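You operate a simulated robot arm through the tools that you are given. There is no shell and no other tool. Be economical: measure what you need, move in short steps, check, and stop when the job is done.

Carry out the task below with a simulated robot arm. There is one attempt and no reset: what you move stays moved.

Task
Share out the cans on the dining table. At the end: the clear jam jar stands on top of the blue ice pack; the can that says "lemon" from the dining table is on the teal coaster; the still water bottle stands where the clear jam jar stood; the can marked "tonic" from the dining table is in the blue tray; whatever was shut is shut again. Leave all else as you found it, and nothing knocked over. Set down upright: can.

It is judged by the outcome, as a careful person would: the job done as asked, and still so three seconds after it is handed in. It fails if anything else is knocked over, pushed out of place, dropped, spilled or broken.

Robot
A 5-joint arm with a two-finger parallel gripper, fixed in place. Base frame: the origin is at the foot of the arm, x ahead of it, y to its left, z up; the work surface is at about z = -0.003. Units: m, rad, N and s.
With the tool pointing down near the work surface it reaches from about 0.26 to 0.68 m from the base axis. Its first joint turns from -1.152 to 1.152 rad. The tool tilts only in the upright plane through the base axis and itself; it spins freely about its own axis. Payload 2.9 kg.
The tool frame sits at the grasp point between the pads (the TCP): z along the fingers, y along the line on which they close. The tips reach 0.03 m beyond it. The gripper opens to 0.11 m. The fingers are 0.02 m wide and 0.01 m thick; the gripper's body (0.048 by 0.112 m) begins 0.055 m behind the TCP.
Orientation is that of the tool frame in the base frame, as [roll, pitch, yaw] about the fixed x, y, z axes, in that order (R = Rz(yaw) Ry(pitch) Rx(roll)). With the fingers straight down and closing along the base's y, the tool's x points along the base's -x, its y along +y and its z along -z.

Tools
- The arm moves only by the tool servo_tool. Its argument "motion" is a list that holds one entry, the list of rows, each a list of 6 numbers: the shift along the tool's x, y, z in m, then the turn, a rotation vector about the tool's x, y, z in rad. In form: [[[dx, dy, dz, rx, ry, rz], ...]]. A call has 1 to 20 rows; each row shifts and turns the commanded pose from where the row before left it, along the tool's axes as they then stand. "claw" is the opening, from 0 (shut) to 1 (fully open), set as the call begins (left out, the last holds). A row lasts 0.2 s, in which the tool goes at most 0.05 m and 0.15 rad; a call with a longer step from one row to the next is refused whole, and so is a gripper value outside its range. A pose out of reach is approached as far as the arm can. The call stops where the force on the tool passes 40 N (or 10 N more than at its start, if that is more) or the arm is blocked; 0.2 s more then pass. Each finger travels about 0.108 m/s and halts on what it meets, pressing with about 22 N; the grip force reading is that of the motor and also rises with nothing between the fingers. The clock runs only during rows and for 0.2 s after the last one: add rows that do not move to give the fingers time. It gives the time, the measured TCP pose, the force on the tool (base axes), the opening and the grip force at its end, in the units of the frame above (readings bear some noise), with the torque about the TCP (base axes, N m) and any sound that the robot's microphone picked up.
- Cameras (640 x 400 px; columns grow to the right, rows downward): "scene" is fixed at [0.0502, -0.4656, 0.6071]; the picture's right is [0.66, -0.75, 0.00], its down [-0.47, -0.42, -0.78] and it looks along [0.58, 0.51, -0.63] (base axes); focal length 293 px, centre (320, 200). "wrist" rides on the gripper at [0.072, 0.017, -0.103] in the tool frame; the picture's right is [-0.23, 0.97, 0.00], its down [-0.76, -0.18, -0.62] and it looks along [-0.61, -0.14, 0.78] (tool axes); focal length 222 px, centre (320, 200). There is no depth. A picture from a camera that has moved, and an enlarged one, comes with that camera's place and axes in the base frame and with its lens. The place of the scene camera against the robot may be out by one fixed shift of up to 0.012 m in any direction.
- grab_frame(camera): a new picture of that camera. The clock stands still meanwhile.
- enlarge(camera, box): a new picture of the part [left, top, right, bottom] of that camera's present view, enlarged. The clock stands still meanwhile.
- finish_job(): hands the job in; it is judged then, once.

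Go step by step. Nothing tells you positions but the pictures and the camera data: compare them with the known pose of the tool, close in by small moves and look again before you grip or let go. The budget is 120 turns and 68 pictures, counting those below and the enlarged ones. Unless the task says otherwise, let go and move clear before handing in, and close with one line.

The tools are called as a command line: name --argument value ..., lists and objects as JSON in quotes. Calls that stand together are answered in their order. servo_tool: Moves the arm, as the interface text tells. Its arguments: {"type":"object","properties":{"motion":{"type":"array"},"claw":{"type":"number"}},"required":["motion"]} The other tools are called the same way: grab_frame (camera) takes a picture; enlarge (camera, box) takes an enlarged picture of a part of a camera's view; finish_job () hands the job in.

At the start:

```text
clock: 0.0
tcp_pos: [0.3741, -0.0236, 0.356]
tool_rot: [3.141, -0.001, 3.141]
force: [0.0, -1.3, 0.3]
moment: [-0.01, -0.01, 0.02]
opening: 0.1101
gripper_force: 0.1
```

scene: 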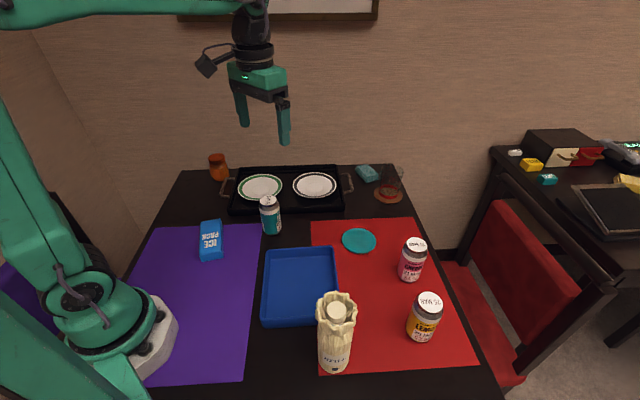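
wrist: 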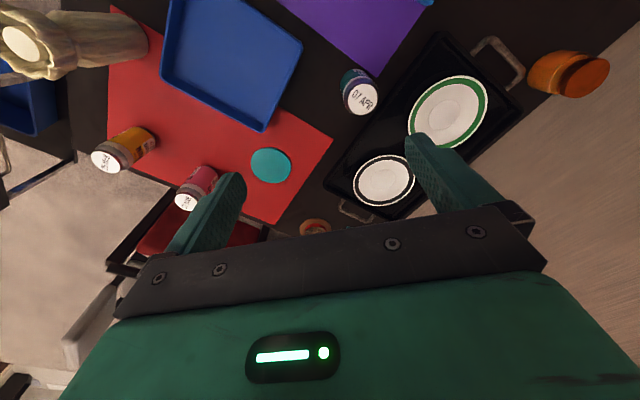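

I see a table with three cans, a blue tray, a teal coaster, an ice pack, a bottle in some kind of sleeve, a jar at back right and an orange jar at back left. I'll enlarge to identify the objects.

enlarge --camera "scene" --box '[180, 140, 430, 296]'

enlarge --camera "scene" --box '[250, 220, 490, 400]'

enlarge --camera "scene" --box '[480, 120, 640, 220]'

```text
2.56 times, centred on (305, 218) of scene
camera zoom: at [0.0502, -0.4656, 0.6071], right [0.66, -0.75, 0.0], down [-0.47, -0.42, -0.78], along [0.58, 0.51, -0.63], focal length 750 px, centre (358, 154)
```

zoom: 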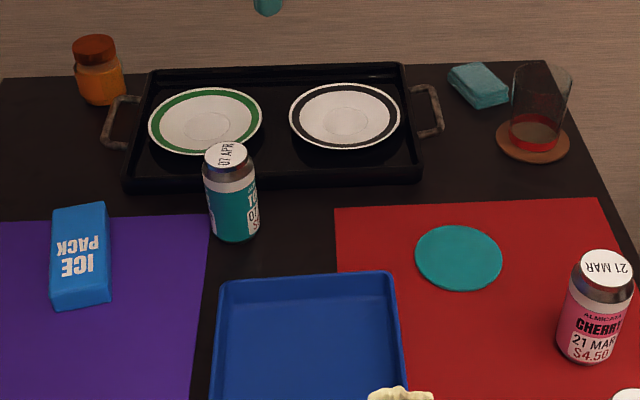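

```text
2.22 times, centred on (370, 310) of scene
camera zoom: at [0.0502, -0.4656, 0.6071], right [0.66, -0.75, 0.0], down [-0.47, -0.42, -0.78], along [0.58, 0.51, -0.63], focal length 651 px, centre (209, -44)
```

zoom: 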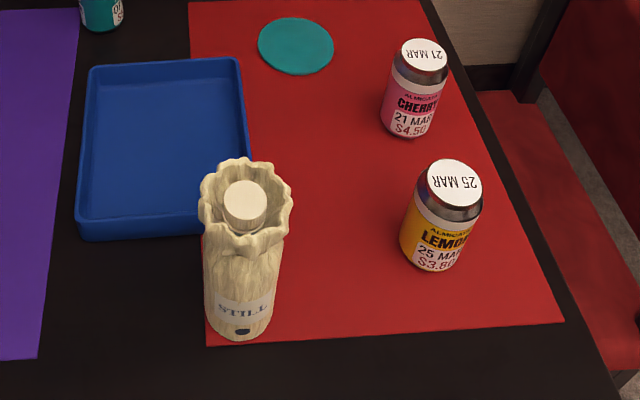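

```text
4.00 times, centred on (560, 170) of scene
camera zoom: at [0.0502, -0.4656, 0.6071], right [0.66, -0.75, 0.0], down [-0.47, -0.42, -0.78], along [0.58, 0.51, -0.63], focal length 1172 px, centre (-640, 320)
```

zoom: 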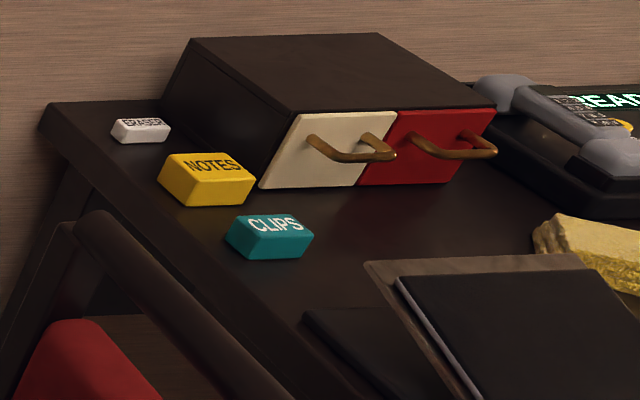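

The teal can is near (0.41, 0.04), lemon (0.41, -0.43), the coaster (0.55, -0.175), the clear jar about (0.78, -0.13) and the bottle about (0.25, -0.33). I'll move toward the jar with a tilt to test reach and look closer.

servo_tool --motion '[[[0, 0, 0, 0, 0, 0.08], [0, 0, 0, 0, 0, 0.081], [-0.0412, -0.0061, 0.0093, 0, 0, 0], [-0.0412, -0.0061, 0.0093, 0, 0, 0], [-0.0412, -0.0061, 0.0093, 0, 0, 0], [-0.0412, -0.0061, 0.0093, 0, 0, 0], [-0.0412, -0.0061, 0.0093, 0, 0, 0], [-0.0412, -0.0061, 0.0093, 0, 0, 0], [0, 0, 0, 0, -0.15, 0], [0, 0, 0, 0, -0.15, 0], [0, 0, 0, 0, -0.15, 0]]]' --claw 1

grab_frame --camera "wrist"

```text
clock: 2.4
tcp_pos: [0.6122, -0.0984, 0.3005]
tool_rot: [-3.142, 0.452, 2.981]
force: [-0.3, 0.2, 0.4]
moment: [-0.02, -0.01, 0.0]
opening: 0.1102
gripper_force: 0.2
```

```text
62 pictures are left
camera wrist: at [0.505, -0.064, 0.361], right [0.36, 0.93, 0.1], down [0.38, -0.24, 0.89], along [0.85, -0.28, -0.44], focal length 222 px, centre (320, 200)
```

wrist: 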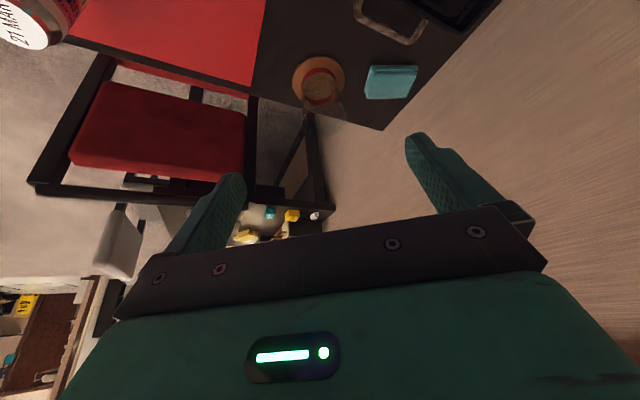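

The jar stands on the brown coaster at the top of this view; I'll enlarge it.

enlarge --camera "wrist" --box '[250, 30, 430, 142]'

enlarge --camera "scene" --box '[340, 150, 430, 206]'

enlarge --camera "scene" --box '[290, 280, 390, 380]'

```text
3.56 times, centred on (340, 86) of wrist
camera zoom: at [0.505, -0.064, 0.361], right [0.36, 0.93, 0.1], down [0.38, -0.24, 0.89], along [0.85, -0.28, -0.44], focal length 790 px, centre (249, 605)
```

zoom: 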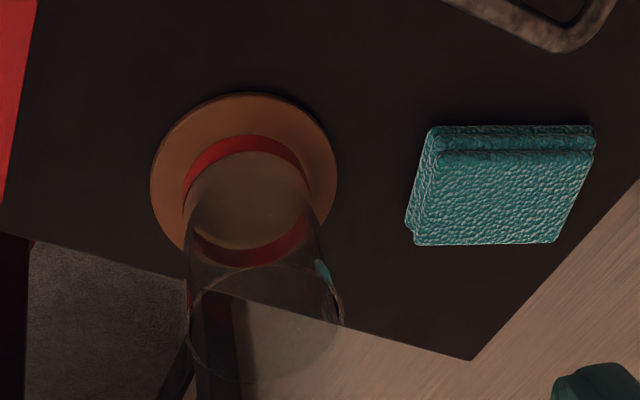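

```text
7.11 times, centred on (385, 178) of scene
camera zoom: at [0.0502, -0.4657, 0.6071], right [0.66, -0.75, 0.0], down [-0.47, -0.42, -0.78], along [0.58, 0.51, -0.63], focal length 2084 px, centre (-142, 356)
```

zoom: 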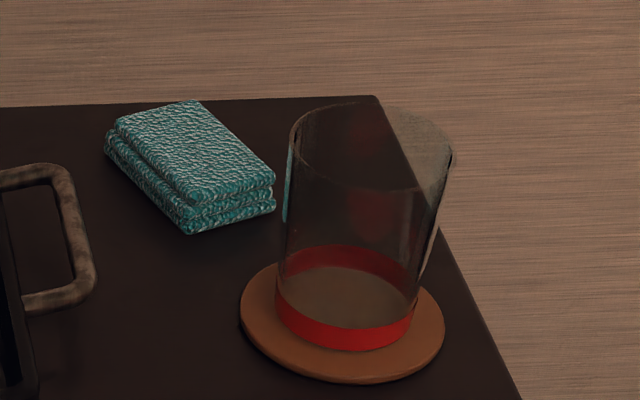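

```text
4.00 times, centred on (340, 330) of scene
camera zoom: at [0.0502, -0.4657, 0.6071], right [0.66, -0.75, 0.0], down [-0.47, -0.42, -0.78], along [0.58, 0.51, -0.63], focal length 1172 px, centre (240, -320)
```

zoom: 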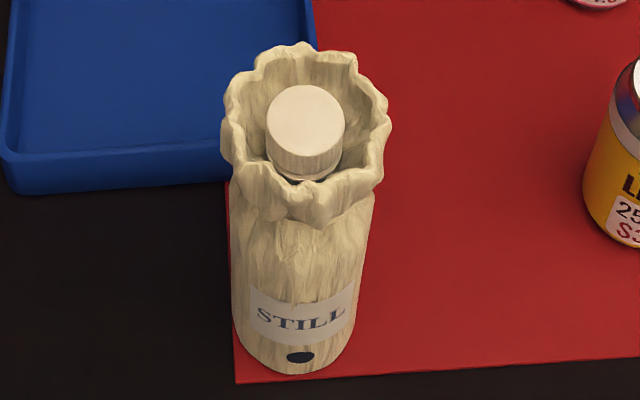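

The object at back right is a tapered open glass, not obviously a jam jar. I need to compare it with the orange jar at back left.

enlarge --camera "scene" --box '[180, 135, 280, 198]'

```text
6.35 times, centred on (230, 166) of scene
camera zoom: at [0.0502, -0.4657, 0.6071], right [0.66, -0.75, 0.0], down [-0.47, -0.42, -0.78], along [0.58, 0.51, -0.63], focal length 1861 px, centre (891, 413)
```

zoom: 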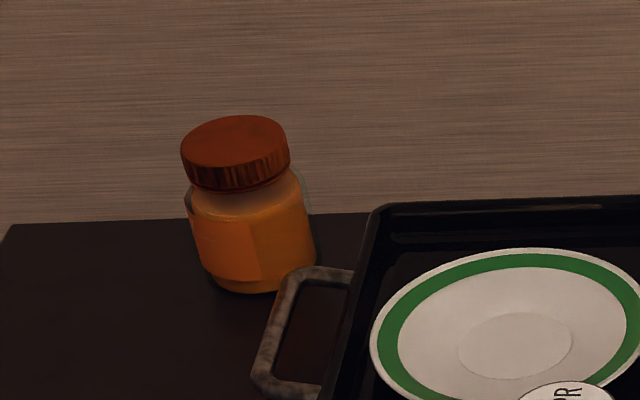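

That one is a clear, lidded glass jar with orange jam, so it's the jam jar, near (0.465, 0.385). I'll go there upright and look from above.

servo_tool --motion '[[[0, 0, 0, 0, 0.15, 0], [0, 0, 0, 0, 0.15, 0], [0, 0, 0, 0, 0.152, 0], [0.029, 0.0375, 0, 0, 0, 0], [0.029, 0.0375, 0, 0, 0, 0], [0.029, 0.0375, 0, 0, 0, 0], [0.029, 0.0375, 0, 0, 0, 0], [0.029, 0.0375, 0, 0, 0, 0], [0.029, 0.0375, 0, 0, 0, 0], [0.029, 0.0375, 0, 0, 0, 0], [0.029, 0.0375, 0, 0, 0, 0], [0.029, 0.0375, 0, 0, 0, 0], [0.029, 0.0375, 0, 0, 0, 0], [0, 0, 0, 0, 0, -0.142], [0, 0, 0, 0, 0, -0.142], [0, 0, 0, 0, 0, -0.142], [0, 0, 0, 0, 0, -0.142], [0, 0, 0, 0, 0, -0.142], [0, 0, 0, 0, 0, -0.141]]]'

grab_frame --camera "wrist"

grab_frame --camera "scene"

```text
refused: row 3 steps farther than a row can; nothing moved
```

```text
57 pictures are left
camera wrist: at [0.505, -0.064, 0.361], right [0.36, 0.93, 0.1], down [0.38, -0.24, 0.89], along [0.85, -0.28, -0.44], focal length 222 px, centre (320, 200)
```

wrist: 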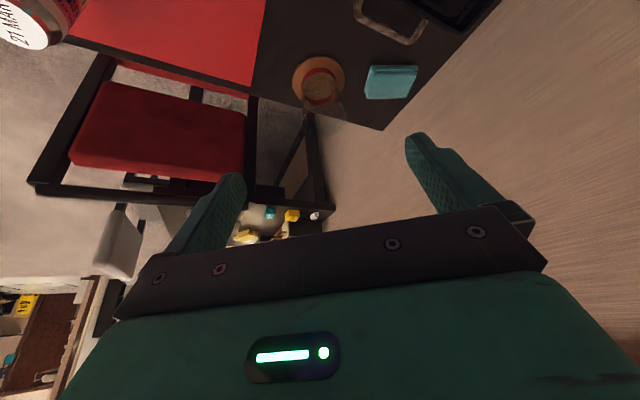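

```text
56 pictures are left
```

scene: 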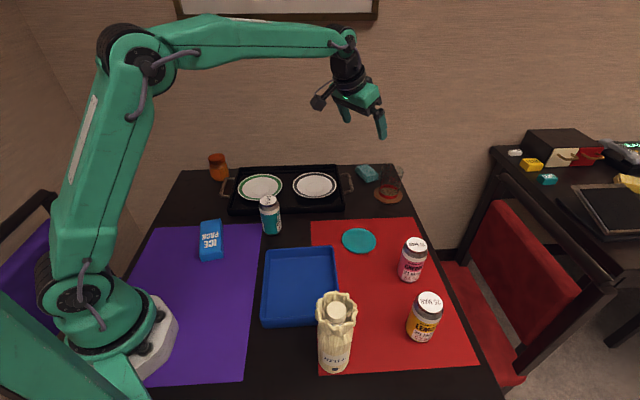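

That motion was refused because one row exceeded 0.15 rad. I'll repeat it with legal steps.

servo_tool --motion '[[[0, 0, 0, 0, 0.15, 0], [0, 0, 0, 0, 0.15, 0], [0, 0, 0, 0, 0.149, 0], [0.029, 0.0375, 0, 0, 0, 0], [0.029, 0.0375, 0, 0, 0, 0], [0.029, 0.0375, 0, 0, 0, 0], [0.029, 0.0375, 0, 0, 0, 0], [0.029, 0.0375, 0, 0, 0, 0], [0.029, 0.0375, 0, 0, 0, 0], [0.029, 0.0375, 0, 0, 0, 0], [0.029, 0.0375, 0, 0, 0, 0], [0.029, 0.0375, 0, 0, 0, 0], [0.029, 0.0375, 0, 0, 0, 0], [0, 0, 0, 0, 0, -0.142], [0, 0, 0, 0, 0, -0.142], [0, 0, 0, 0, 0, -0.142], [0, 0, 0, 0, 0, -0.142], [0, 0, 0, 0, 0, -0.142], [0, 0, 0, 0, 0, -0.141]]]'

```text
clock: 6.4
tcp_pos: [0.3859, 0.3182, 0.2995]
tool_rot: [3.141, 0.002, -2.449]
force: [-0.4, -0.9, 0.0]
moment: [0.02, 0.02, 0.0]
opening: 0.11
gripper_force: 0.1
```

I'm above and short of the jar; looking now.

grab_frame --camera "wrist"

```text
55 pictures are left
camera wrist: at [0.3186, 0.2848, 0.4023], right [-0.45, 0.89, 0.0], down [0.7, 0.35, 0.62], along [0.56, 0.28, -0.78], focal length 222 px, centre (320, 200)
```

wrist: 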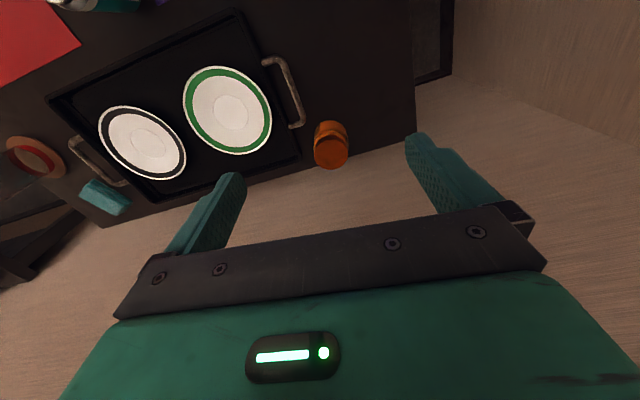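

The jar is well in view, with the tray handle about 2-3 cm from it. I'll enlarge to measure it.

enlarge --camera "wrist" --box '[250, 90, 410, 190]'

```text
4.00 times, centred on (330, 140) of wrist
camera zoom: at [0.3186, 0.2848, 0.4023], right [-0.45, 0.89, 0.0], down [0.7, 0.35, 0.62], along [0.56, 0.28, -0.78], focal length 888 px, centre (280, 440)
```

zoom: 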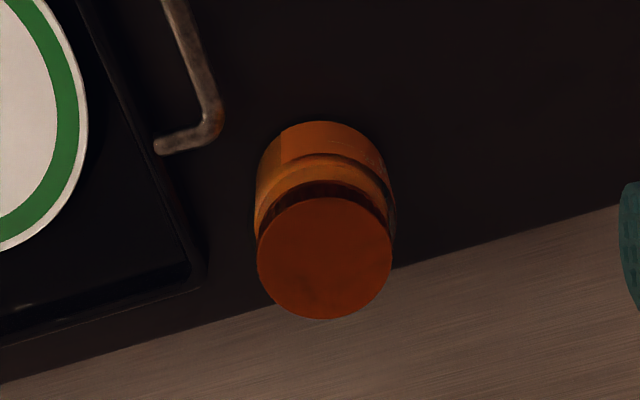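

The jar is centred at about (0.457, 0.377), about 6 cm wide and 8-9 cm tall. The tray edge is close on one side, so I'll grip with the fingers closing along the radial line, camera away from the tray.

servo_tool --motion '[[[0, 0, 0, 0, 0, 0.1428], [0, 0, 0, 0, 0, 0.1428], [0, 0, 0, 0, 0, 0.1428], [0, 0, 0, 0, 0, 0.1428], [0, 0, 0, 0, 0, 0.1428], [0, 0, 0, 0, 0, 0.1428], [0, 0, 0, 0, 0, 0.1428], [0, 0, 0, 0, 0, 0.1428], [0, 0, 0, 0, 0, 0.1428], [0, 0, 0, 0, 0, 0.1428], [0, 0, 0, 0, 0, 0.1428], [0, 0.0462, 0, 0, 0, 0], [0, 0.0462, 0, 0, 0, 0], [0, 0, 0.05, 0, 0, 0], [0, 0, 0.05, 0, 0, 0], [0, 0, 0.03, 0, 0, 0], [0, 0, 0, 0, 0, 0]]]' --claw 0.85

grab_frame --camera "wrist"

enlarge --camera "scene" --box '[160, 90, 300, 190]'

```text
clock: 10.0
tcp_pos: [0.458, 0.3774, 0.1692]
tool_rot: [-3.141, -0.001, 2.261]
force: [0.0, 0.0, -0.2]
moment: [0.0, -0.01, 0.01]
opening: 0.0935
gripper_force: 0.1
```

```text
53 pictures are left
camera wrist: at [0.4243, 0.4436, 0.272], right [0.9, 0.45, 0.0], down [0.35, -0.7, 0.62], along [0.28, -0.56, -0.78], focal length 222 px, centre (320, 200)
```

wrist: 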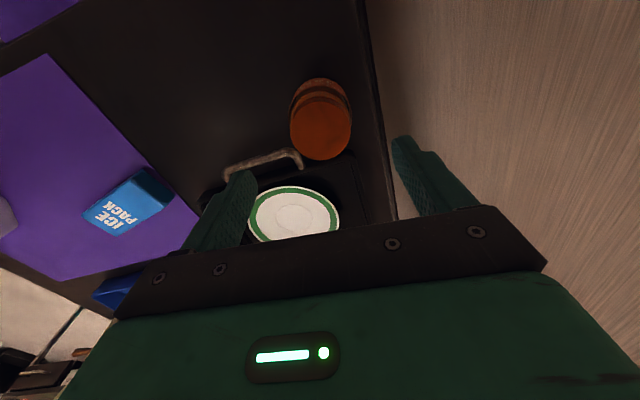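

```text
4.00 times, centred on (230, 140) of scene
camera zoom: at [0.0502, -0.4656, 0.6071], right [0.66, -0.75, 0.0], down [-0.47, -0.42, -0.78], along [0.58, 0.51, -0.63], focal length 1172 px, centre (680, 440)
```

zoom: 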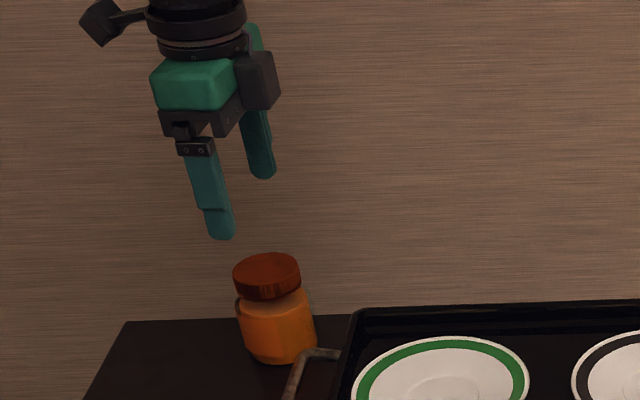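

The jar is centred under the gripper. I'll narrow the opening to stay clear of the wall and descend part way to check.

servo_tool --motion '[[[0, 0, 0, 0, 0, 0], [0, 0, 0.035, 0, 0, 0], [0, 0, 0.035, 0, 0, 0], [0, 0, 0, 0, 0, 0]]]' --claw 0.77

grab_frame --camera "wrist"

```text
clock: 11.0
tcp_pos: [0.458, 0.3783, 0.099]
tool_rot: [3.139, 0.0, 2.262]
force: [0.8, -0.8, -0.5]
moment: [0.0, 0.03, 0.01]
opening: 0.0848
gripper_force: 0.0
```

```text
51 pictures are left
camera wrist: at [0.4239, 0.4446, 0.2016], right [0.9, 0.45, 0.0], down [0.35, -0.7, 0.62], along [0.28, -0.56, -0.78], focal length 222 px, centre (320, 200)
```

wrist: 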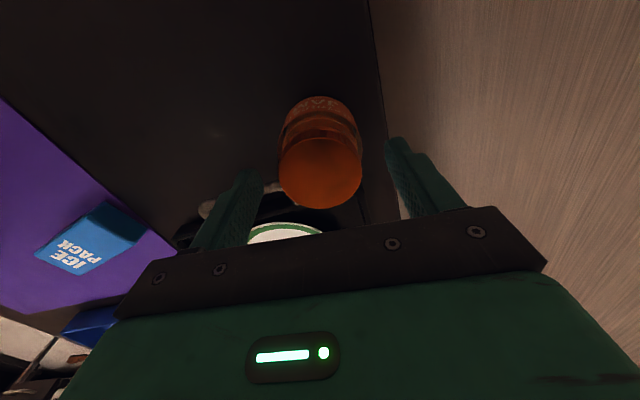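

The jar is between the fingers. I'll descend to grip height and close.

servo_tool --motion '[[[0, 0, 0.025, 0, 0, 0], [0, 0, 0.025, 0, 0, 0], [0, 0, 0.006, 0, 0, 0], [0, 0, 0, 0, 0, 0]]]'

servo_tool --motion '[[[0, 0, 0, 0, 0, 0], [0, 0, 0, 0, 0, 0], [0, 0, 0, 0, 0, 0]]]' --claw 0.3

```text
clock: 12.0
tcp_pos: [0.4586, 0.3772, 0.0442]
tool_rot: [-3.142, -0.001, 2.262]
force: [0.0, 0.4, 0.7]
moment: [0.03, 0.01, 0.04]
opening: 0.0847
gripper_force: 0.0
```

```text
clock: 12.8
tcp_pos: [0.4574, 0.377, 0.044]
tool_rot: [-3.141, -0.001, 2.262]
force: [0.2, 0.4, 0.5]
moment: [-0.01, 0.04, 0.0]
opening: 0.063
gripper_force: 22.5
```

Gripped at 6.3 cm. I'll lift and carry it toward the ice pack.

servo_tool --motion '[[[0, 0, -0.02, 0, 0, 0], [0, 0, -0.04, 0, 0, 0], [0, 0, -0.05, 0, 0, 0], [0, 0, -0.05, 0, 0, 0], [-0.0096, -0.04, 0, 0, 0, 0], [-0.0096, -0.04, 0, 0, 0, 0], [-0.0096, -0.04, 0, 0, 0, 0], [-0.0096, -0.04, 0, 0, 0, 0], [-0.0096, -0.04, 0, 0, 0, 0], [-0.0096, -0.04, 0, 0, 0, 0], [-0.0096, -0.04, 0, 0, 0, 0], [-0.0096, -0.04, 0, 0, 0, 0], [0, 0, 0, 0, 0, 0]]]'

grab_frame --camera "wrist"

enlarge --camera "scene" --box '[140, 140, 300, 280]'

```text
clock: 15.6
tcp_pos: [0.2596, 0.113, 0.2049]
tool_rot: [-3.141, -0.001, 2.26]
force: [0.0, 0.1, -1.5]
moment: [-0.01, 0.03, -0.03]
opening: 0.0634
gripper_force: 21.4
```

```text
50 pictures are left
camera wrist: at [0.2252, 0.1805, 0.3068], right [0.9, 0.45, 0.0], down [0.35, -0.7, 0.62], along [0.28, -0.56, -0.78], focal length 222 px, centre (320, 200)
```

wrist: 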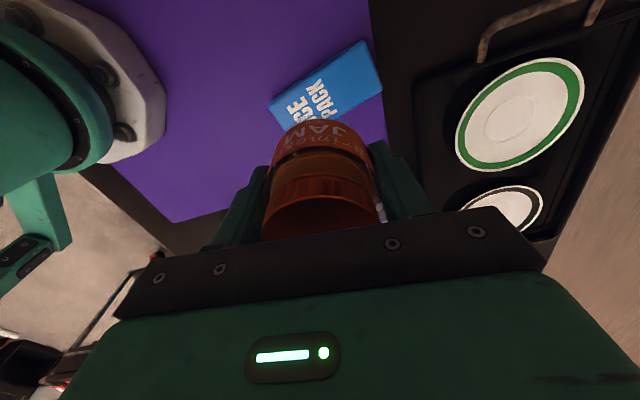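

```text
2.86 times, centred on (220, 210) of scene
camera zoom: at [0.0501, -0.4657, 0.6071], right [0.66, -0.75, 0.0], down [-0.47, -0.42, -0.78], along [0.58, 0.51, -0.63], focal length 837 px, centre (606, 171)
```

zoom: 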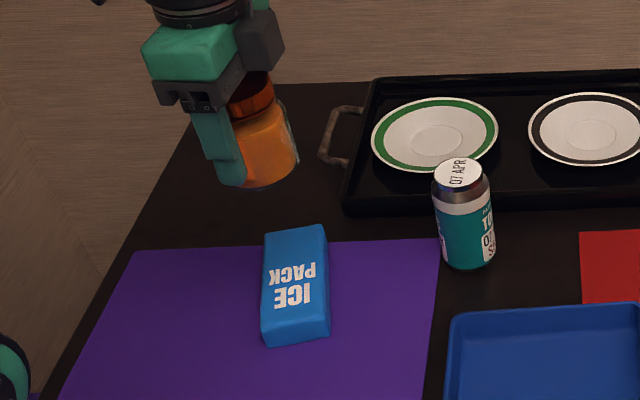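

The label confirms "JAM". I'll enlarge the ice pack to fix its centre accurately.

enlarge --camera "wrist" --box '[240, 20, 400, 140]'

```text
3.33 times, centred on (320, 80) of wrist
camera zoom: at [0.2252, 0.1805, 0.3068], right [0.9, 0.45, 0.0], down [0.35, -0.7, 0.62], along [0.28, -0.56, -0.78], focal length 740 px, centre (320, 600)
```

zoom: 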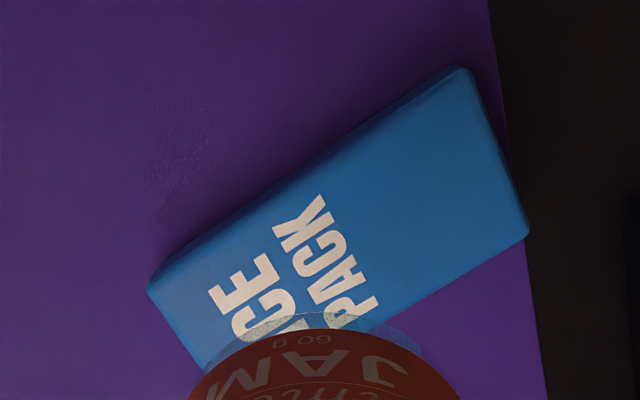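

The pack centre is (0.262, 0.120), long axis away from me, and the jar sits centred in the grip. I'll align and descend to just above it.

servo_tool --motion '[[[0.004, 0.0063, 0, 0, 0, 0], [0, 0, 0.04, 0, 0, 0], [0, 0, 0.04, 0, 0, 0], [0, 0, 0.035, 0, 0, 0], [0, 0, 0.012, 0, 0, 0], [0, 0, 0, 0, 0, 0]]]'

enlarge --camera "scene" --box '[160, 180, 260, 270]'

```text
clock: 17.0
tcp_pos: [0.2622, 0.1215, 0.0778]
tool_rot: [3.14, 0.0, 2.262]
force: [-4.1, -2.3, 15.7]
moment: [-0.31, 0.35, 0.03]
opening: 0.063
gripper_force: 22.0
```

```text
4.44 times, centred on (210, 225) of scene
camera zoom: at [0.0501, -0.4657, 0.6071], right [0.66, -0.75, 0.0], down [-0.47, -0.42, -0.78], along [0.58, 0.51, -0.63], focal length 1302 px, centre (809, 89)
```

zoom: 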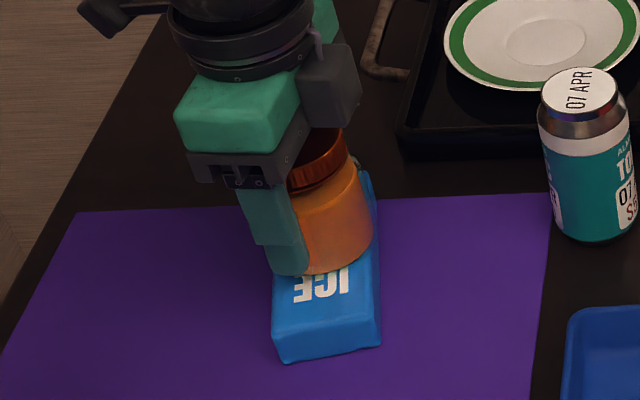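

The jar is in contact with the pack (15 N). I'll relax the press slightly and release.

servo_tool --motion '[[[0, 0, -0.0018, 0, 0, 0], [0, 0, 0, 0, 0, 0]]]'

servo_tool --motion '[[[0, 0, 0, 0, 0, 0], [0, 0, 0, 0, 0, 0]]]' --claw 0.8

servo_tool --motion '[[[0, 0, -0.03, 0, 0, 0], [0, 0, -0.04, 0, 0, 0], [0, 0, -0.05, 0, 0, 0], [0, 0, -0.05, 0, 0, 0], [0, 0, 0, 0, 0, 0]]]'

grab_frame --camera "wrist"

enlarge --camera "scene" --box '[160, 180, 260, 270]'

```text
clock: 17.6
tcp_pos: [0.2612, 0.1214, 0.0785]
tool_rot: [3.141, 0.001, 2.263]
force: [-0.2, 0.8, -1.5]
moment: [-0.02, 0.01, 0.02]
opening: 0.0632
gripper_force: 22.0
```

```text
clock: 18.2
tcp_pos: [0.2624, 0.1213, 0.0783]
tool_rot: [3.14, 0.001, 2.261]
force: [0.5, 1.1, 0.5]
moment: [0.01, 0.0, -0.01]
opening: 0.0882
gripper_force: 0.1
```

```text
clock: 19.4
tcp_pos: [0.2612, 0.1228, 0.25]
tool_rot: [-3.141, 0.001, 2.262]
force: [-0.4, 0.3, 0.3]
moment: [-0.01, -0.02, -0.03]
opening: 0.088
gripper_force: 0.1
```

```text
46 pictures are left
camera wrist: at [0.2281, 0.1891, 0.3518], right [0.9, 0.45, 0.0], down [0.35, -0.7, 0.62], along [0.28, -0.56, -0.78], focal length 222 px, centre (320, 200)
```

wrist: 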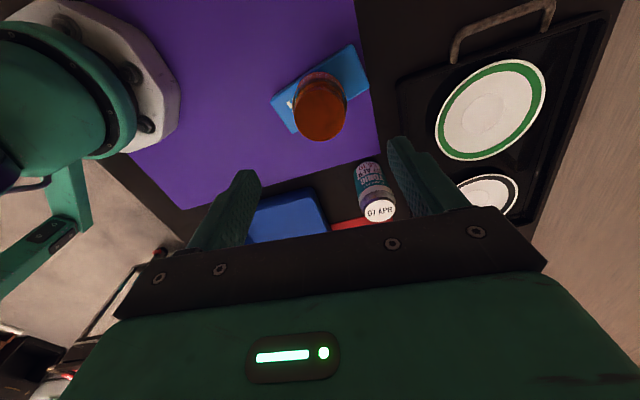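

```text
4.44 times, centred on (210, 225) of scene
camera zoom: at [0.0502, -0.4657, 0.6071], right [0.66, -0.75, 0.0], down [-0.47, -0.42, -0.78], along [0.58, 0.51, -0.63], focal length 1302 px, centre (809, 89)
```

zoom: 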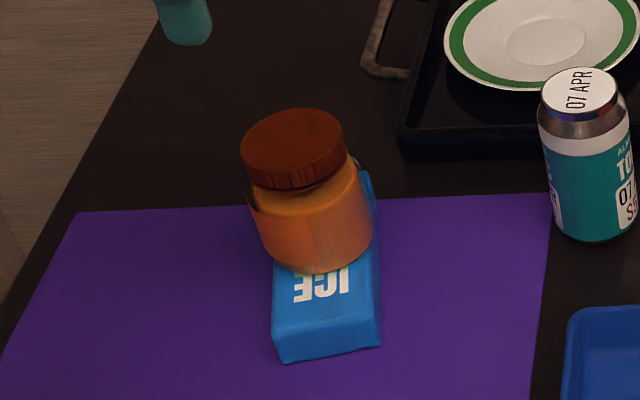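

The jar stands upright on the pack. Next I'll look at the "STILL" bottle, going around in front at a safe height.

servo_tool --motion '[[[-0.0388, -0.0012, -0.02, 0, 0, 0], [-0.0388, -0.0012, -0.02, 0, 0, 0], [-0.0388, -0.0012, -0.02, 0, 0, 0], [-0.0388, -0.0012, -0.02, 0, 0, 0], [-0.0388, -0.0012, -0.02, 0, 0, 0], [-0.01, -0.0417, 0, 0, 0, 0], [-0.01, -0.0417, 0, 0, 0, 0], [-0.01, -0.0417, 0, 0, 0, 0], [-0.01, -0.0417, 0, 0, 0, 0], [-0.01, -0.0417, 0, 0, 0, 0], [-0.01, -0.0417, 0, 0, 0, 0], [-0.01, -0.0417, 0, 0, 0, 0], [0, 0, 0, 0, 0, 0.07], [0, 0, 0, 0, 0, 0]]]' --claw 1

grab_frame --camera "wrist"

```text
clock: 22.4
tcp_pos: [0.1997, -0.2728, 0.348]
tool_rot: [3.141, -0.001, 2.191]
force: [-0.5, 0.6, 0.0]
moment: [-0.02, 0.03, -0.01]
opening: 0.1098
gripper_force: 0.0
```

```text
44 pictures are left
camera wrist: at [0.1709, -0.2035, 0.4508], right [0.92, 0.38, 0.0], down [0.3, -0.72, 0.62], along [0.24, -0.58, -0.78], focal length 222 px, centre (320, 200)
```

wrist: 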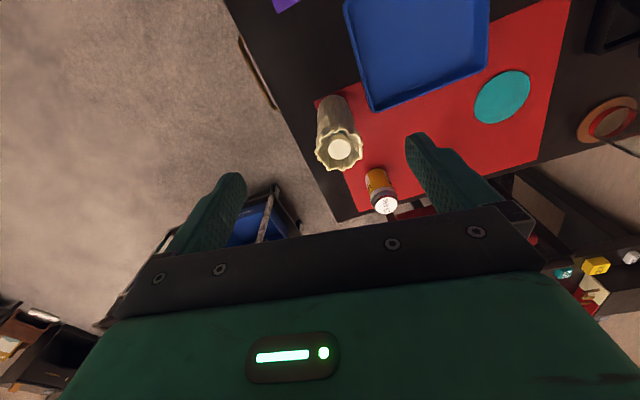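

I'll enlarge the bottle to see its shape and neighbours.

enlarge --camera "wrist" --box '[280, 70, 420, 190]'

```text
3.33 times, centred on (350, 130) of wrist
camera zoom: at [0.1709, -0.2035, 0.4508], right [0.92, 0.38, 0.0], down [0.3, -0.72, 0.62], along [0.24, -0.58, -0.78], focal length 740 px, centre (220, 433)
```

zoom: 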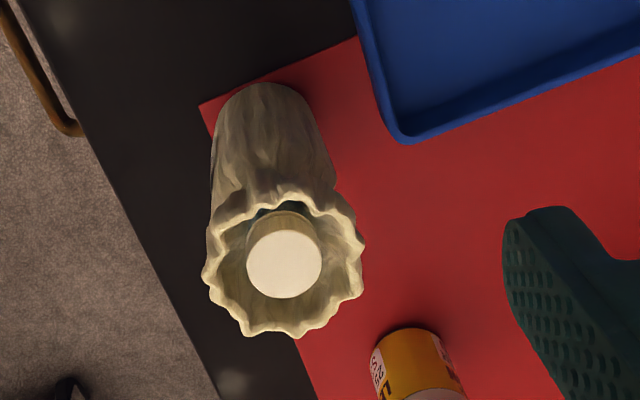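

The bottle stands at about (0.249, -0.321) and is about 17 cm tall, too tall for a straight-down grip below the rim (it would hit the palm). I'll test a tilted (about 56°) tool in free air for a side grip.

servo_tool --motion '[[[0, 0, 0, 0, 0, -0.039], [-0.022, 0.0095, 0.04, 0, 0, 0], [0, 0, 0.035, 0, 0, 0], [0, 0, 0, 0, -0.14, 0], [0, 0, 0, 0, -0.14, 0], [0, 0, 0, 0, -0.14, 0], [0, 0, 0, 0, -0.14, 0], [0, 0, 0, 0, -0.14, 0], [0, 0, 0, 0, -0.14, 0], [0, 0, 0, 0, -0.14, 0], [0, 0, 0, 0, 0, 0]]]'

grab_frame --camera "scene"

```text
clock: 24.8
tcp_pos: [0.2214, -0.2845, 0.2744]
tool_rot: [3.139, 0.983, 2.228]
force: [-0.3, 0.1, 0.7]
moment: [0.03, 0.03, -0.02]
opening: 0.11
gripper_force: 0.0
```

```text
42 pictures are left
```

scene: 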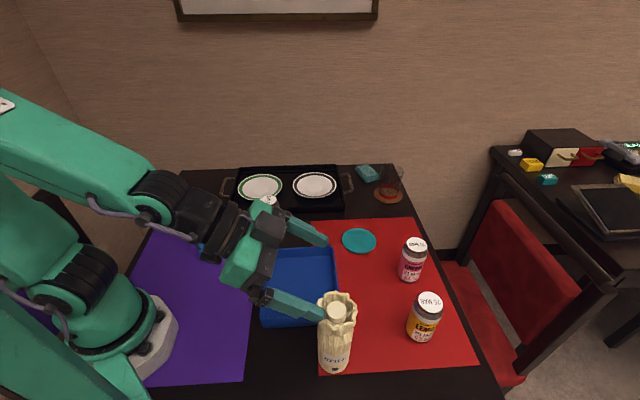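

The tilted pose works. I'll slide down behind the bottle, then check the alignment before approaching along the finger axis.

servo_tool --motion '[[[0.032, 0, 0.0075, 0, 0, 0], [0.032, 0, 0.0075, 0, 0, 0], [0.032, 0, 0.0075, 0, 0, 0], [0.032, 0, 0.0075, 0, 0, 0], [0, 0, 0, 0, 0, 0]]]'

grab_frame --camera "wrist"

enlarge --camera "scene" --box '[180, 200, 400, 380]'

```text
clock: 26.0
tcp_pos: [0.2464, -0.3137, 0.1992]
tool_rot: [3.139, 0.98, 2.228]
force: [0.1, 0.1, -0.3]
moment: [-0.03, 0.01, -0.03]
opening: 0.1099
gripper_force: 0.1
out of reach, approached as far as the arm can: row 1, 2, 3, 4
```

```text
41 pictures are left
camera wrist: at [0.1808, -0.2043, 0.1973], right [0.85, 0.5, 0.19], down [-0.2, -0.04, 0.98], along [0.5, -0.87, 0.07], focal length 222 px, centre (320, 200)
```

wrist: 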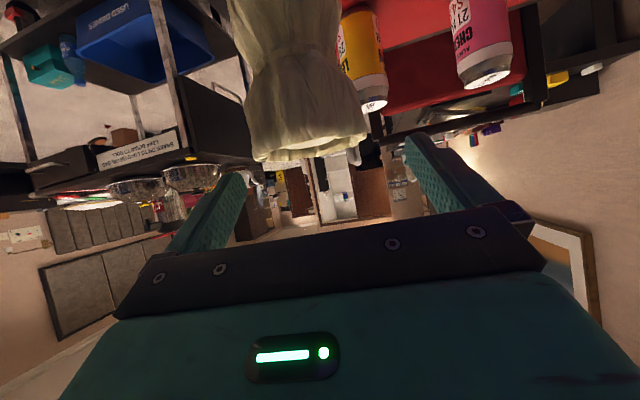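

```text
2.22 times, centred on (290, 290) of scene
camera zoom: at [0.0502, -0.4657, 0.6071], right [0.66, -0.75, 0.0], down [-0.47, -0.42, -0.78], along [0.58, 0.51, -0.63], focal length 651 px, centre (387, 0)
```

zoom: 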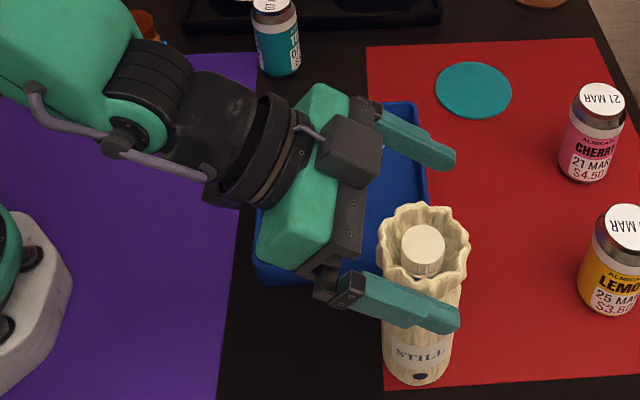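

That low tilted pose is inside the arm's inner reach limit, so I'll back off upward. I'll return to vertical and grip the bottle from above at its upper body instead.

servo_tool --motion '[[[-0.0208, 0, -0.0139, 0, 0, 0], [-0.0208, 0, -0.0139, 0, 0, 0], [-0.0208, 0, -0.0139, 0, 0, 0], [-0.0208, 0, -0.0139, 0, 0, 0], [-0.0208, 0, -0.0139, 0, 0, 0], [-0.0208, 0, -0.0139, 0, 0, 0], [0, 0, 0, 0, 0, 0]]]'

servo_tool --motion '[[[0, 0, 0, 0, 0.14, 0], [0, 0, 0, 0, 0.14, 0], [0, 0, 0, 0, 0.14, 0], [0, 0, 0, 0, 0.14, 0], [0, 0, 0, 0, 0.14, 0], [0, 0, 0, 0, 0.14, 0], [0, 0, 0, 0, 0.14, 0], [0, 0, 0, 0, 0, 0]]]'

```text
clock: 27.6
tcp_pos: [0.2458, -0.3143, 0.3513]
tool_rot: [3.139, 0.982, 2.228]
force: [0.7, 0.5, -0.5]
moment: [-0.02, 0.02, 0.01]
opening: 0.11
gripper_force: 0.1
```

```text
clock: 29.4
tcp_pos: [0.2459, -0.3141, 0.3517]
tool_rot: [-3.141, -0.002, 2.232]
force: [0.5, 0.5, -0.3]
moment: [-0.01, -0.01, -0.01]
opening: 0.11
gripper_force: 0.0
```

Upright again over the bottle; I'll lower a bit and check centring.

servo_tool --motion '[[[-0.0075, 0, 0.045, 0, 0, 0], [0, 0, 0.035, 0, 0, 0], [0, 0, 0, 0, 0, 0]]]'

enlarge --camera "wrist" --box '[220, 20, 440, 220]'

```text
clock: 30.2
tcp_pos: [0.25, -0.3192, 0.2703]
tool_rot: [-3.14, 0.001, 2.229]
force: [-0.4, 0.3, 0.1]
moment: [0.04, -0.01, 0.0]
opening: 0.1099
gripper_force: 0.1
```

```text
2.00 times, centred on (330, 120) of wrist
camera zoom: at [0.2185, -0.2514, 0.3728], right [0.91, 0.42, 0.0], down [0.33, -0.71, 0.62], along [0.26, -0.57, -0.78], focal length 444 px, centre (300, 360)
```

zoom: 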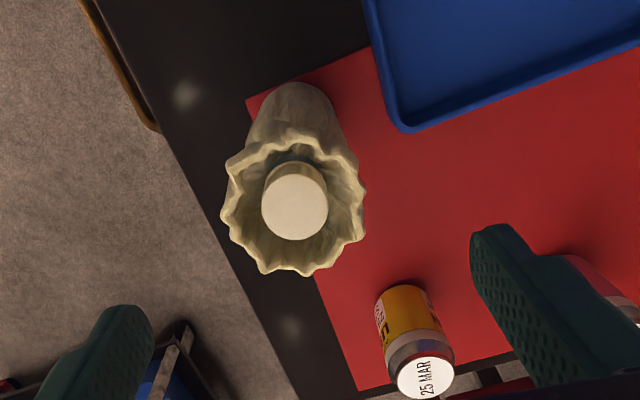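

The bottle is centred between the fingers. I'll descend with force checks to about z 0.14.

servo_tool --motion '[[[0, 0, 0.04, 0, 0, 0], [0, 0, 0.04, 0, 0, 0], [0, 0, 0.025, 0, 0, 0], [0, 0, 0.015, 0, 0, 0], [0, 0, 0, 0, 0, 0]]]'

enlarge --camera "scene" --box '[260, 240, 420, 390]'

grab_frame --camera "wrist"

```text
clock: 31.4
tcp_pos: [0.2505, -0.3206, 0.1513]
tool_rot: [3.14, 0.0, 2.23]
force: [-0.3, -0.9, -0.4]
moment: [0.02, 0.01, 0.03]
opening: 0.11
gripper_force: 0.2
```

```text
2.67 times, centred on (340, 315) of scene
camera zoom: at [0.0502, -0.4656, 0.6071], right [0.66, -0.75, 0.0], down [-0.47, -0.42, -0.78], along [0.58, 0.51, -0.63], focal length 782 px, centre (267, -107)
```

zoom: 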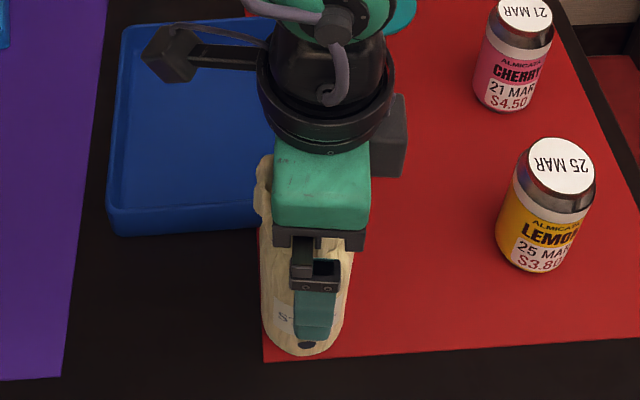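

```text
37 pictures are left
camera wrist: at [0.2185, -0.2528, 0.2527], right [0.91, 0.42, 0.0], down [0.33, -0.71, 0.62], along [0.26, -0.57, -0.78], focal length 222 px, centre (320, 200)
```

wrist: 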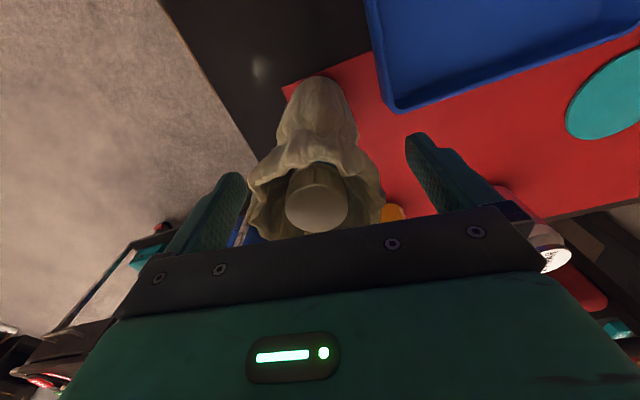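

There's still clearance below the palm, so I'll go 2.5 cm lower and close.

servo_tool --motion '[[[0, 0, 0.012, 0, 0, 0], [0, 0, 0.008, 0, 0, 0], [0, 0, 0.005, 0, 0, 0], [0, 0, 0, 0, 0, 0]]]'

grab_frame --camera "wrist"

```text
clock: 32.4
tcp_pos: [0.2506, -0.3207, 0.1268]
tool_rot: [-3.141, -0.001, 2.229]
force: [0.0, 0.0, -0.4]
moment: [-0.02, -0.02, 0.01]
opening: 0.1101
gripper_force: 0.1
```

```text
36 pictures are left
camera wrist: at [0.2185, -0.253, 0.2281], right [0.91, 0.42, 0.0], down [0.33, -0.71, 0.62], along [0.26, -0.57, -0.78], focal length 222 px, centre (320, 200)
```

wrist: 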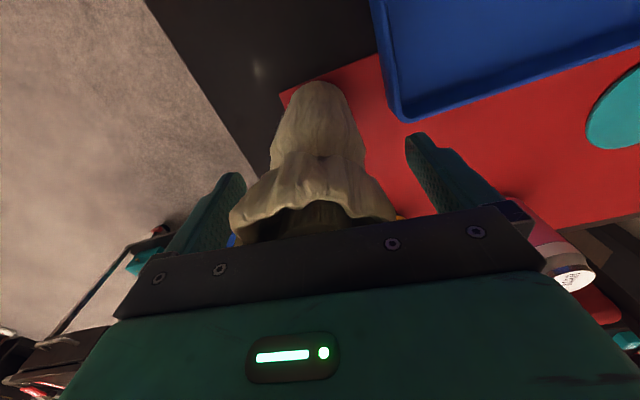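

No contact yet, with the rim just under the palm. Closing now.

servo_tool --motion '[[[0, 0, 0, 0, 0, 0], [0, 0, 0, 0, 0, 0], [0, 0, 0, 0, 0, 0], [0, 0, 0, 0, 0, 0]]]' --claw 0.3

grab_frame --camera "wrist"

```text
clock: 33.4
tcp_pos: [0.2498, -0.3207, 0.1261]
tool_rot: [3.14, 0.002, 2.23]
force: [-0.1, -1.5, 2.2]
moment: [-0.05, -0.01, -0.01]
opening: 0.0592
gripper_force: 21.4
```

```text
35 pictures are left
camera wrist: at [0.2185, -0.2531, 0.2282], right [0.91, 0.42, 0.0], down [0.33, -0.71, 0.62], along [0.26, -0.57, -0.78], focal length 222 px, centre (320, 200)
```

wrist: 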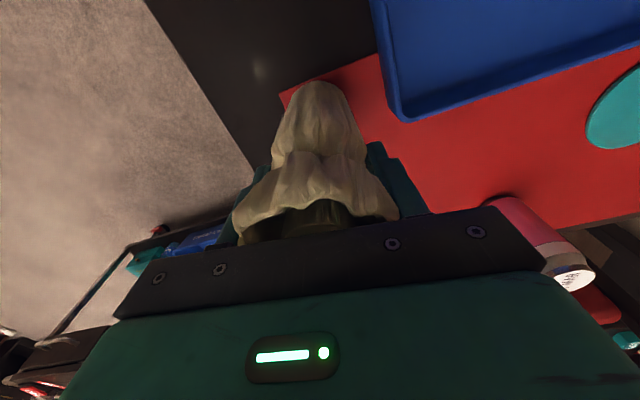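

Gripped at 5.9 cm, on the body. I'll lift and check.

servo_tool --motion '[[[0, 0, -0.01, 0, 0, 0], [0, 0, -0.02, 0, 0, 0], [0, 0, -0.03, 0, 0, 0], [0, 0, 0, 0, 0, 0]]]'

enlarge --camera "scene" --box '[240, 200, 420, 390]'

```text
clock: 34.4
tcp_pos: [0.2496, -0.3216, 0.1868]
tool_rot: [3.141, -0.001, 2.229]
force: [-0.3, -0.8, -3.0]
moment: [-0.01, -0.02, 0.01]
opening: 0.0593
gripper_force: 22.0
```

```text
2.11 times, centred on (330, 295) of scene
camera zoom: at [0.0502, -0.4657, 0.6071], right [0.66, -0.75, 0.0], down [-0.47, -0.42, -0.78], along [0.58, 0.51, -0.63], focal length 617 px, centre (299, 0)
```

zoom: 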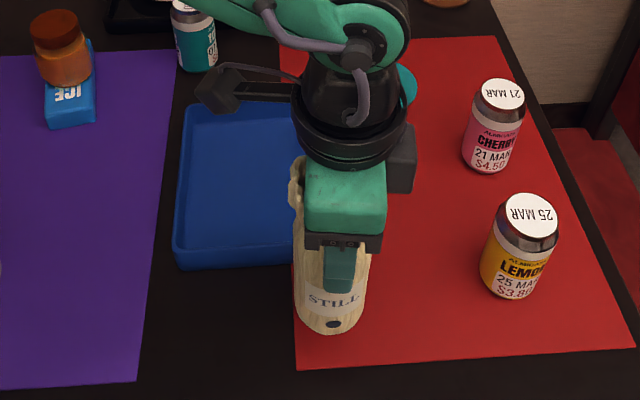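

Lifted cleanly. I'll raise it further and carry it to the jar's old spot at (0.457, 0.377).

servo_tool --motion '[[[0, 0, -0.05, 0, 0, 0], [0, 0, -0.05, 0, 0, 0], [0.02659, 0.03699, 0, 0, 0, 0], [0.02659, 0.03699, 0, 0, 0, 0], [0.02659, 0.03699, 0, 0, 0, 0], [0.02659, 0.03699, 0, 0, 0, 0], [0.02659, 0.03699, 0, 0, 0, 0], [0.02659, 0.03699, 0, 0, 0, 0], [0.02659, 0.03699, 0, 0, 0, 0], [0.02659, 0.03699, 0, 0, 0, 0], [0.02659, 0.03699, 0, 0, 0, 0], [0.02659, 0.03699, 0, 0, 0, 0], [0.02659, 0.03699, 0, 0, 0, 0], [0.02659, 0.03699, 0, 0, 0, 0], [0.02659, 0.03699, 0, 0, 0, 0], [0.02659, 0.03699, 0, 0, 0, 0], [0.02659, 0.03699, 0, 0, 0, 0], [0.02659, 0.03699, 0, 0, 0, 0], [0, 0, 0, 0, 0, 0]]]'

enlarge --camera "scene" --box '[140, 40, 300, 200]'

```text
clock: 38.4
tcp_pos: [0.4578, 0.3788, 0.2851]
tool_rot: [-3.14, -0.001, 2.23]
force: [0.7, 1.5, -3.5]
moment: [-0.02, 0.03, 0.0]
opening: 0.0589
gripper_force: 21.7
```

```text
2.50 times, centred on (220, 120) of scene
camera zoom: at [0.0502, -0.4656, 0.6071], right [0.66, -0.75, 0.0], down [-0.47, -0.42, -0.78], along [0.58, 0.51, -0.63], focal length 733 px, centre (570, 400)
```

zoom: 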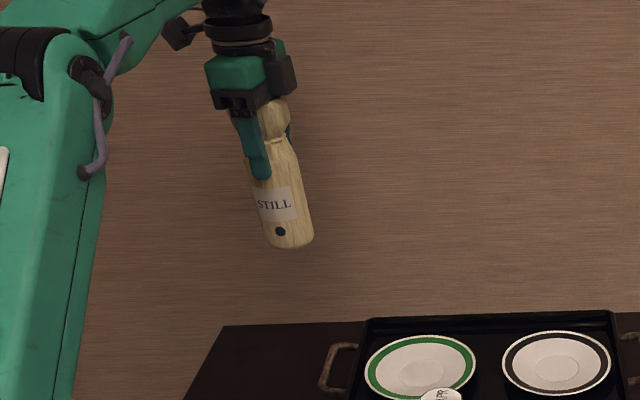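

It hangs straight. Lowering to just above the table.

servo_tool --motion '[[[0, -0.001, 0.04, 0, 0, 0], [0, 0, 0.04, 0, 0, 0], [0, 0, 0.04, 0, 0, 0], [0, 0, 0.02, 0, 0, 0], [0, 0, 0.012, 0, 0, 0], [0, 0, 0, 0, 0, 0]]]'

servo_tool --motion '[[[0, 0, 0.003, 0, 0, 0], [0, 0, 0.002, 0, 0, 0], [0, 0, 0, 0, 0, 0]]]'

enlarge --camera "scene" --box '[170, 90, 290, 200]'

```text
clock: 39.8
tcp_pos: [0.4556, 0.3791, 0.134]
tool_rot: [-3.141, 0.001, 2.231]
force: [-0.1, 1.4, -2.9]
moment: [-0.03, -0.02, 0.02]
opening: 0.0589
gripper_force: 21.8
```

```text
clock: 40.6
tcp_pos: [0.4565, 0.3776, 0.129]
tool_rot: [3.14, 0.001, 2.231]
force: [0.7, -0.4, -3.5]
moment: [0.0, 0.02, -0.03]
opening: 0.0592
gripper_force: 21.9
```

```text
3.64 times, centred on (230, 145) of scene
camera zoom: at [0.0502, -0.4656, 0.6071], right [0.66, -0.75, 0.0], down [-0.47, -0.42, -0.78], along [0.58, 0.51, -0.63], focal length 1066 px, centre (647, 400)
```

zoom: 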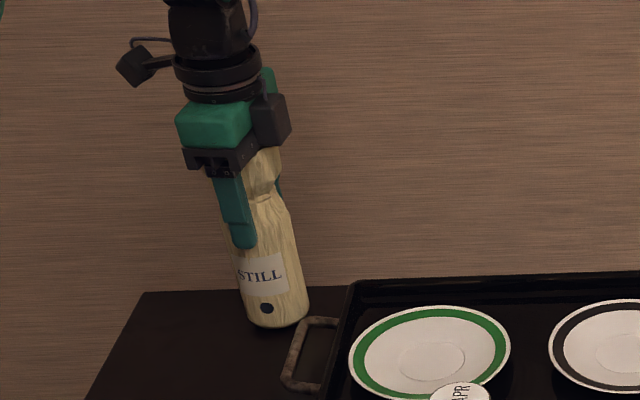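

It's just above the table. I'll go down until contact shows.

servo_tool --motion '[[[0, 0, 0.0015, 0, 0, 0], [0, 0, 0.0015, 0, 0, 0], [0, 0, 0, 0, 0, 0]]]'

```text
clock: 41.4
tcp_pos: [0.4553, 0.3782, 0.1268]
tool_rot: [3.14, 0.0, 2.231]
force: [0.1, -0.3, -3.9]
moment: [0.0, -0.02, -0.05]
opening: 0.0587
gripper_force: 22.0
```

servo_tool --motion '[[[0, 0, 0.0012, 0, 0, 0], [0, 0, 0.0008, 0, 0, 0], [0, 0, 0, 0, 0, 0]]]'

```text
clock: 42.2
tcp_pos: [0.4571, 0.3776, 0.1248]
tool_rot: [3.14, 0.001, 2.23]
force: [0.0, 1.0, -3.3]
moment: [0.0, -0.01, 0.01]
opening: 0.059
gripper_force: 22.2
```

No contact yet; continuing in small steps.

servo_tool --motion '[[[0, 0, 0.0015, 0, 0, 0], [0, 0, 0.0005, 0, 0, 0], [0, 0, 0, 0, 0, 0]]]'

```text
clock: 43.0
tcp_pos: [0.457, 0.3787, 0.1229]
tool_rot: [3.141, 0.0, 2.23]
force: [-2.7, -5.0, 8.0]
moment: [-0.4, 0.15, -0.01]
opening: 0.0593
gripper_force: 22.0
```

Contact with the table. I'll release and rise straight up.

servo_tool --motion '[[[0, 0, -0.0005, 0, 0, 0], [0, 0, 0, 0, 0, 0]]]'

servo_tool --motion '[[[0, 0, 0, 0, 0, 0], [0, 0, 0, 0, 0, 0]]]' --claw 0.8

servo_tool --motion '[[[0, 0, -0.02, 0, 0, 0], [0, 0, -0.03, 0, 0, 0], [0, 0, -0.05, 0, 0, 0], [0, 0, -0.05, 0, 0, 0], [0, 0, 0, 0, 0, 0]]]'

enlarge --camera "scene" --box '[170, 60, 290, 200]'

```text
clock: 43.6
tcp_pos: [0.4561, 0.378, 0.1229]
tool_rot: [3.14, -0.001, 2.232]
force: [-1.6, -6.1, 7.6]
moment: [-0.42, 0.15, -0.02]
opening: 0.0589
gripper_force: 22.0
```

```text
clock: 44.2
tcp_pos: [0.4563, 0.3785, 0.1237]
tool_rot: [3.141, 0.0, 2.228]
force: [-0.1, -0.1, 1.1]
moment: [0.02, 0.02, 0.01]
opening: 0.0881
gripper_force: 0.0
```

```text
clock: 45.4
tcp_pos: [0.4562, 0.3794, 0.2726]
tool_rot: [-3.141, 0.0, 2.231]
force: [-0.9, 0.0, -0.6]
moment: [-0.04, -0.03, -0.02]
opening: 0.0879
gripper_force: 0.0
```

```text
2.86 times, centred on (230, 130) of scene
camera zoom: at [0.0502, -0.4656, 0.6071], right [0.66, -0.75, 0.0], down [-0.47, -0.42, -0.78], along [0.58, 0.51, -0.63], focal length 837 px, centre (577, 400)
```

zoom: 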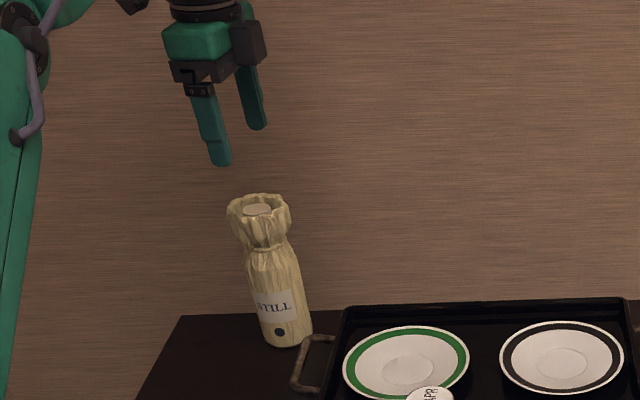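

The bottle stands where the jar was. Next is the teal can: I'll move back to view it.

servo_tool --motion '[[[-0.0212, -0.0369, -0.003, 0, 0, 0], [-0.0212, -0.0369, -0.003, 0, 0, 0], [-0.0212, -0.0369, -0.003, 0, 0, 0], [-0.0212, -0.0369, -0.003, 0, 0, 0], [-0.0212, -0.0369, -0.003, 0, 0, 0], [-0.0212, -0.0369, -0.003, 0, 0, 0], [-0.0212, -0.0369, -0.003, 0, 0, 0], [-0.0212, -0.0369, -0.003, 0, 0, 0], [-0.0212, -0.0369, -0.003, 0, 0, 0], [0, 0, 0, 0, 0, -0.1415], [0, 0, 0, 0, 0, -0.1415], [0, 0, 0, 0, 0, -0.1415], [0, 0, 0, 0, 0, -0.1415], [0, 0, 0, 0, 0, -0.1415], [0, 0, 0, 0, 0, -0.1415], [0, 0, 0, 0, 0, -0.1415], [0, 0, 0, 0, 0, 0]]]' --claw 1

grab_frame --camera "wrist"

```text
clock: 49.0
tcp_pos: [0.3116, 0.0243, 0.3006]
tool_rot: [3.141, -0.002, -3.06]
force: [-0.4, -0.1, 0.2]
moment: [-0.02, 0.03, -0.01]
opening: 0.1102
gripper_force: 0.0
```

```text
30 pictures are left
camera wrist: at [0.2365, 0.0345, 0.4015], right [0.15, 0.99, 0.0], down [0.77, -0.11, 0.62], along [0.62, -0.09, -0.78], focal length 222 px, centre (320, 200)
```

wrist: 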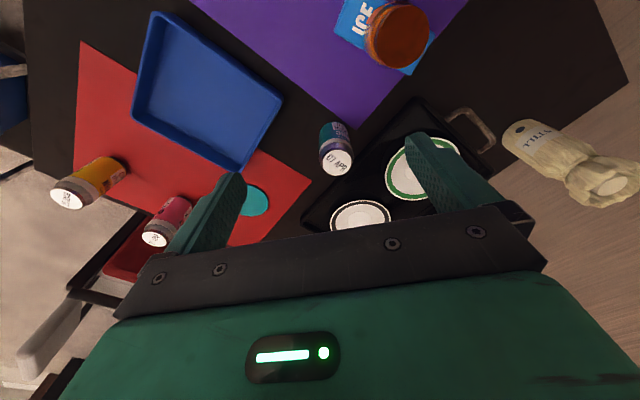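

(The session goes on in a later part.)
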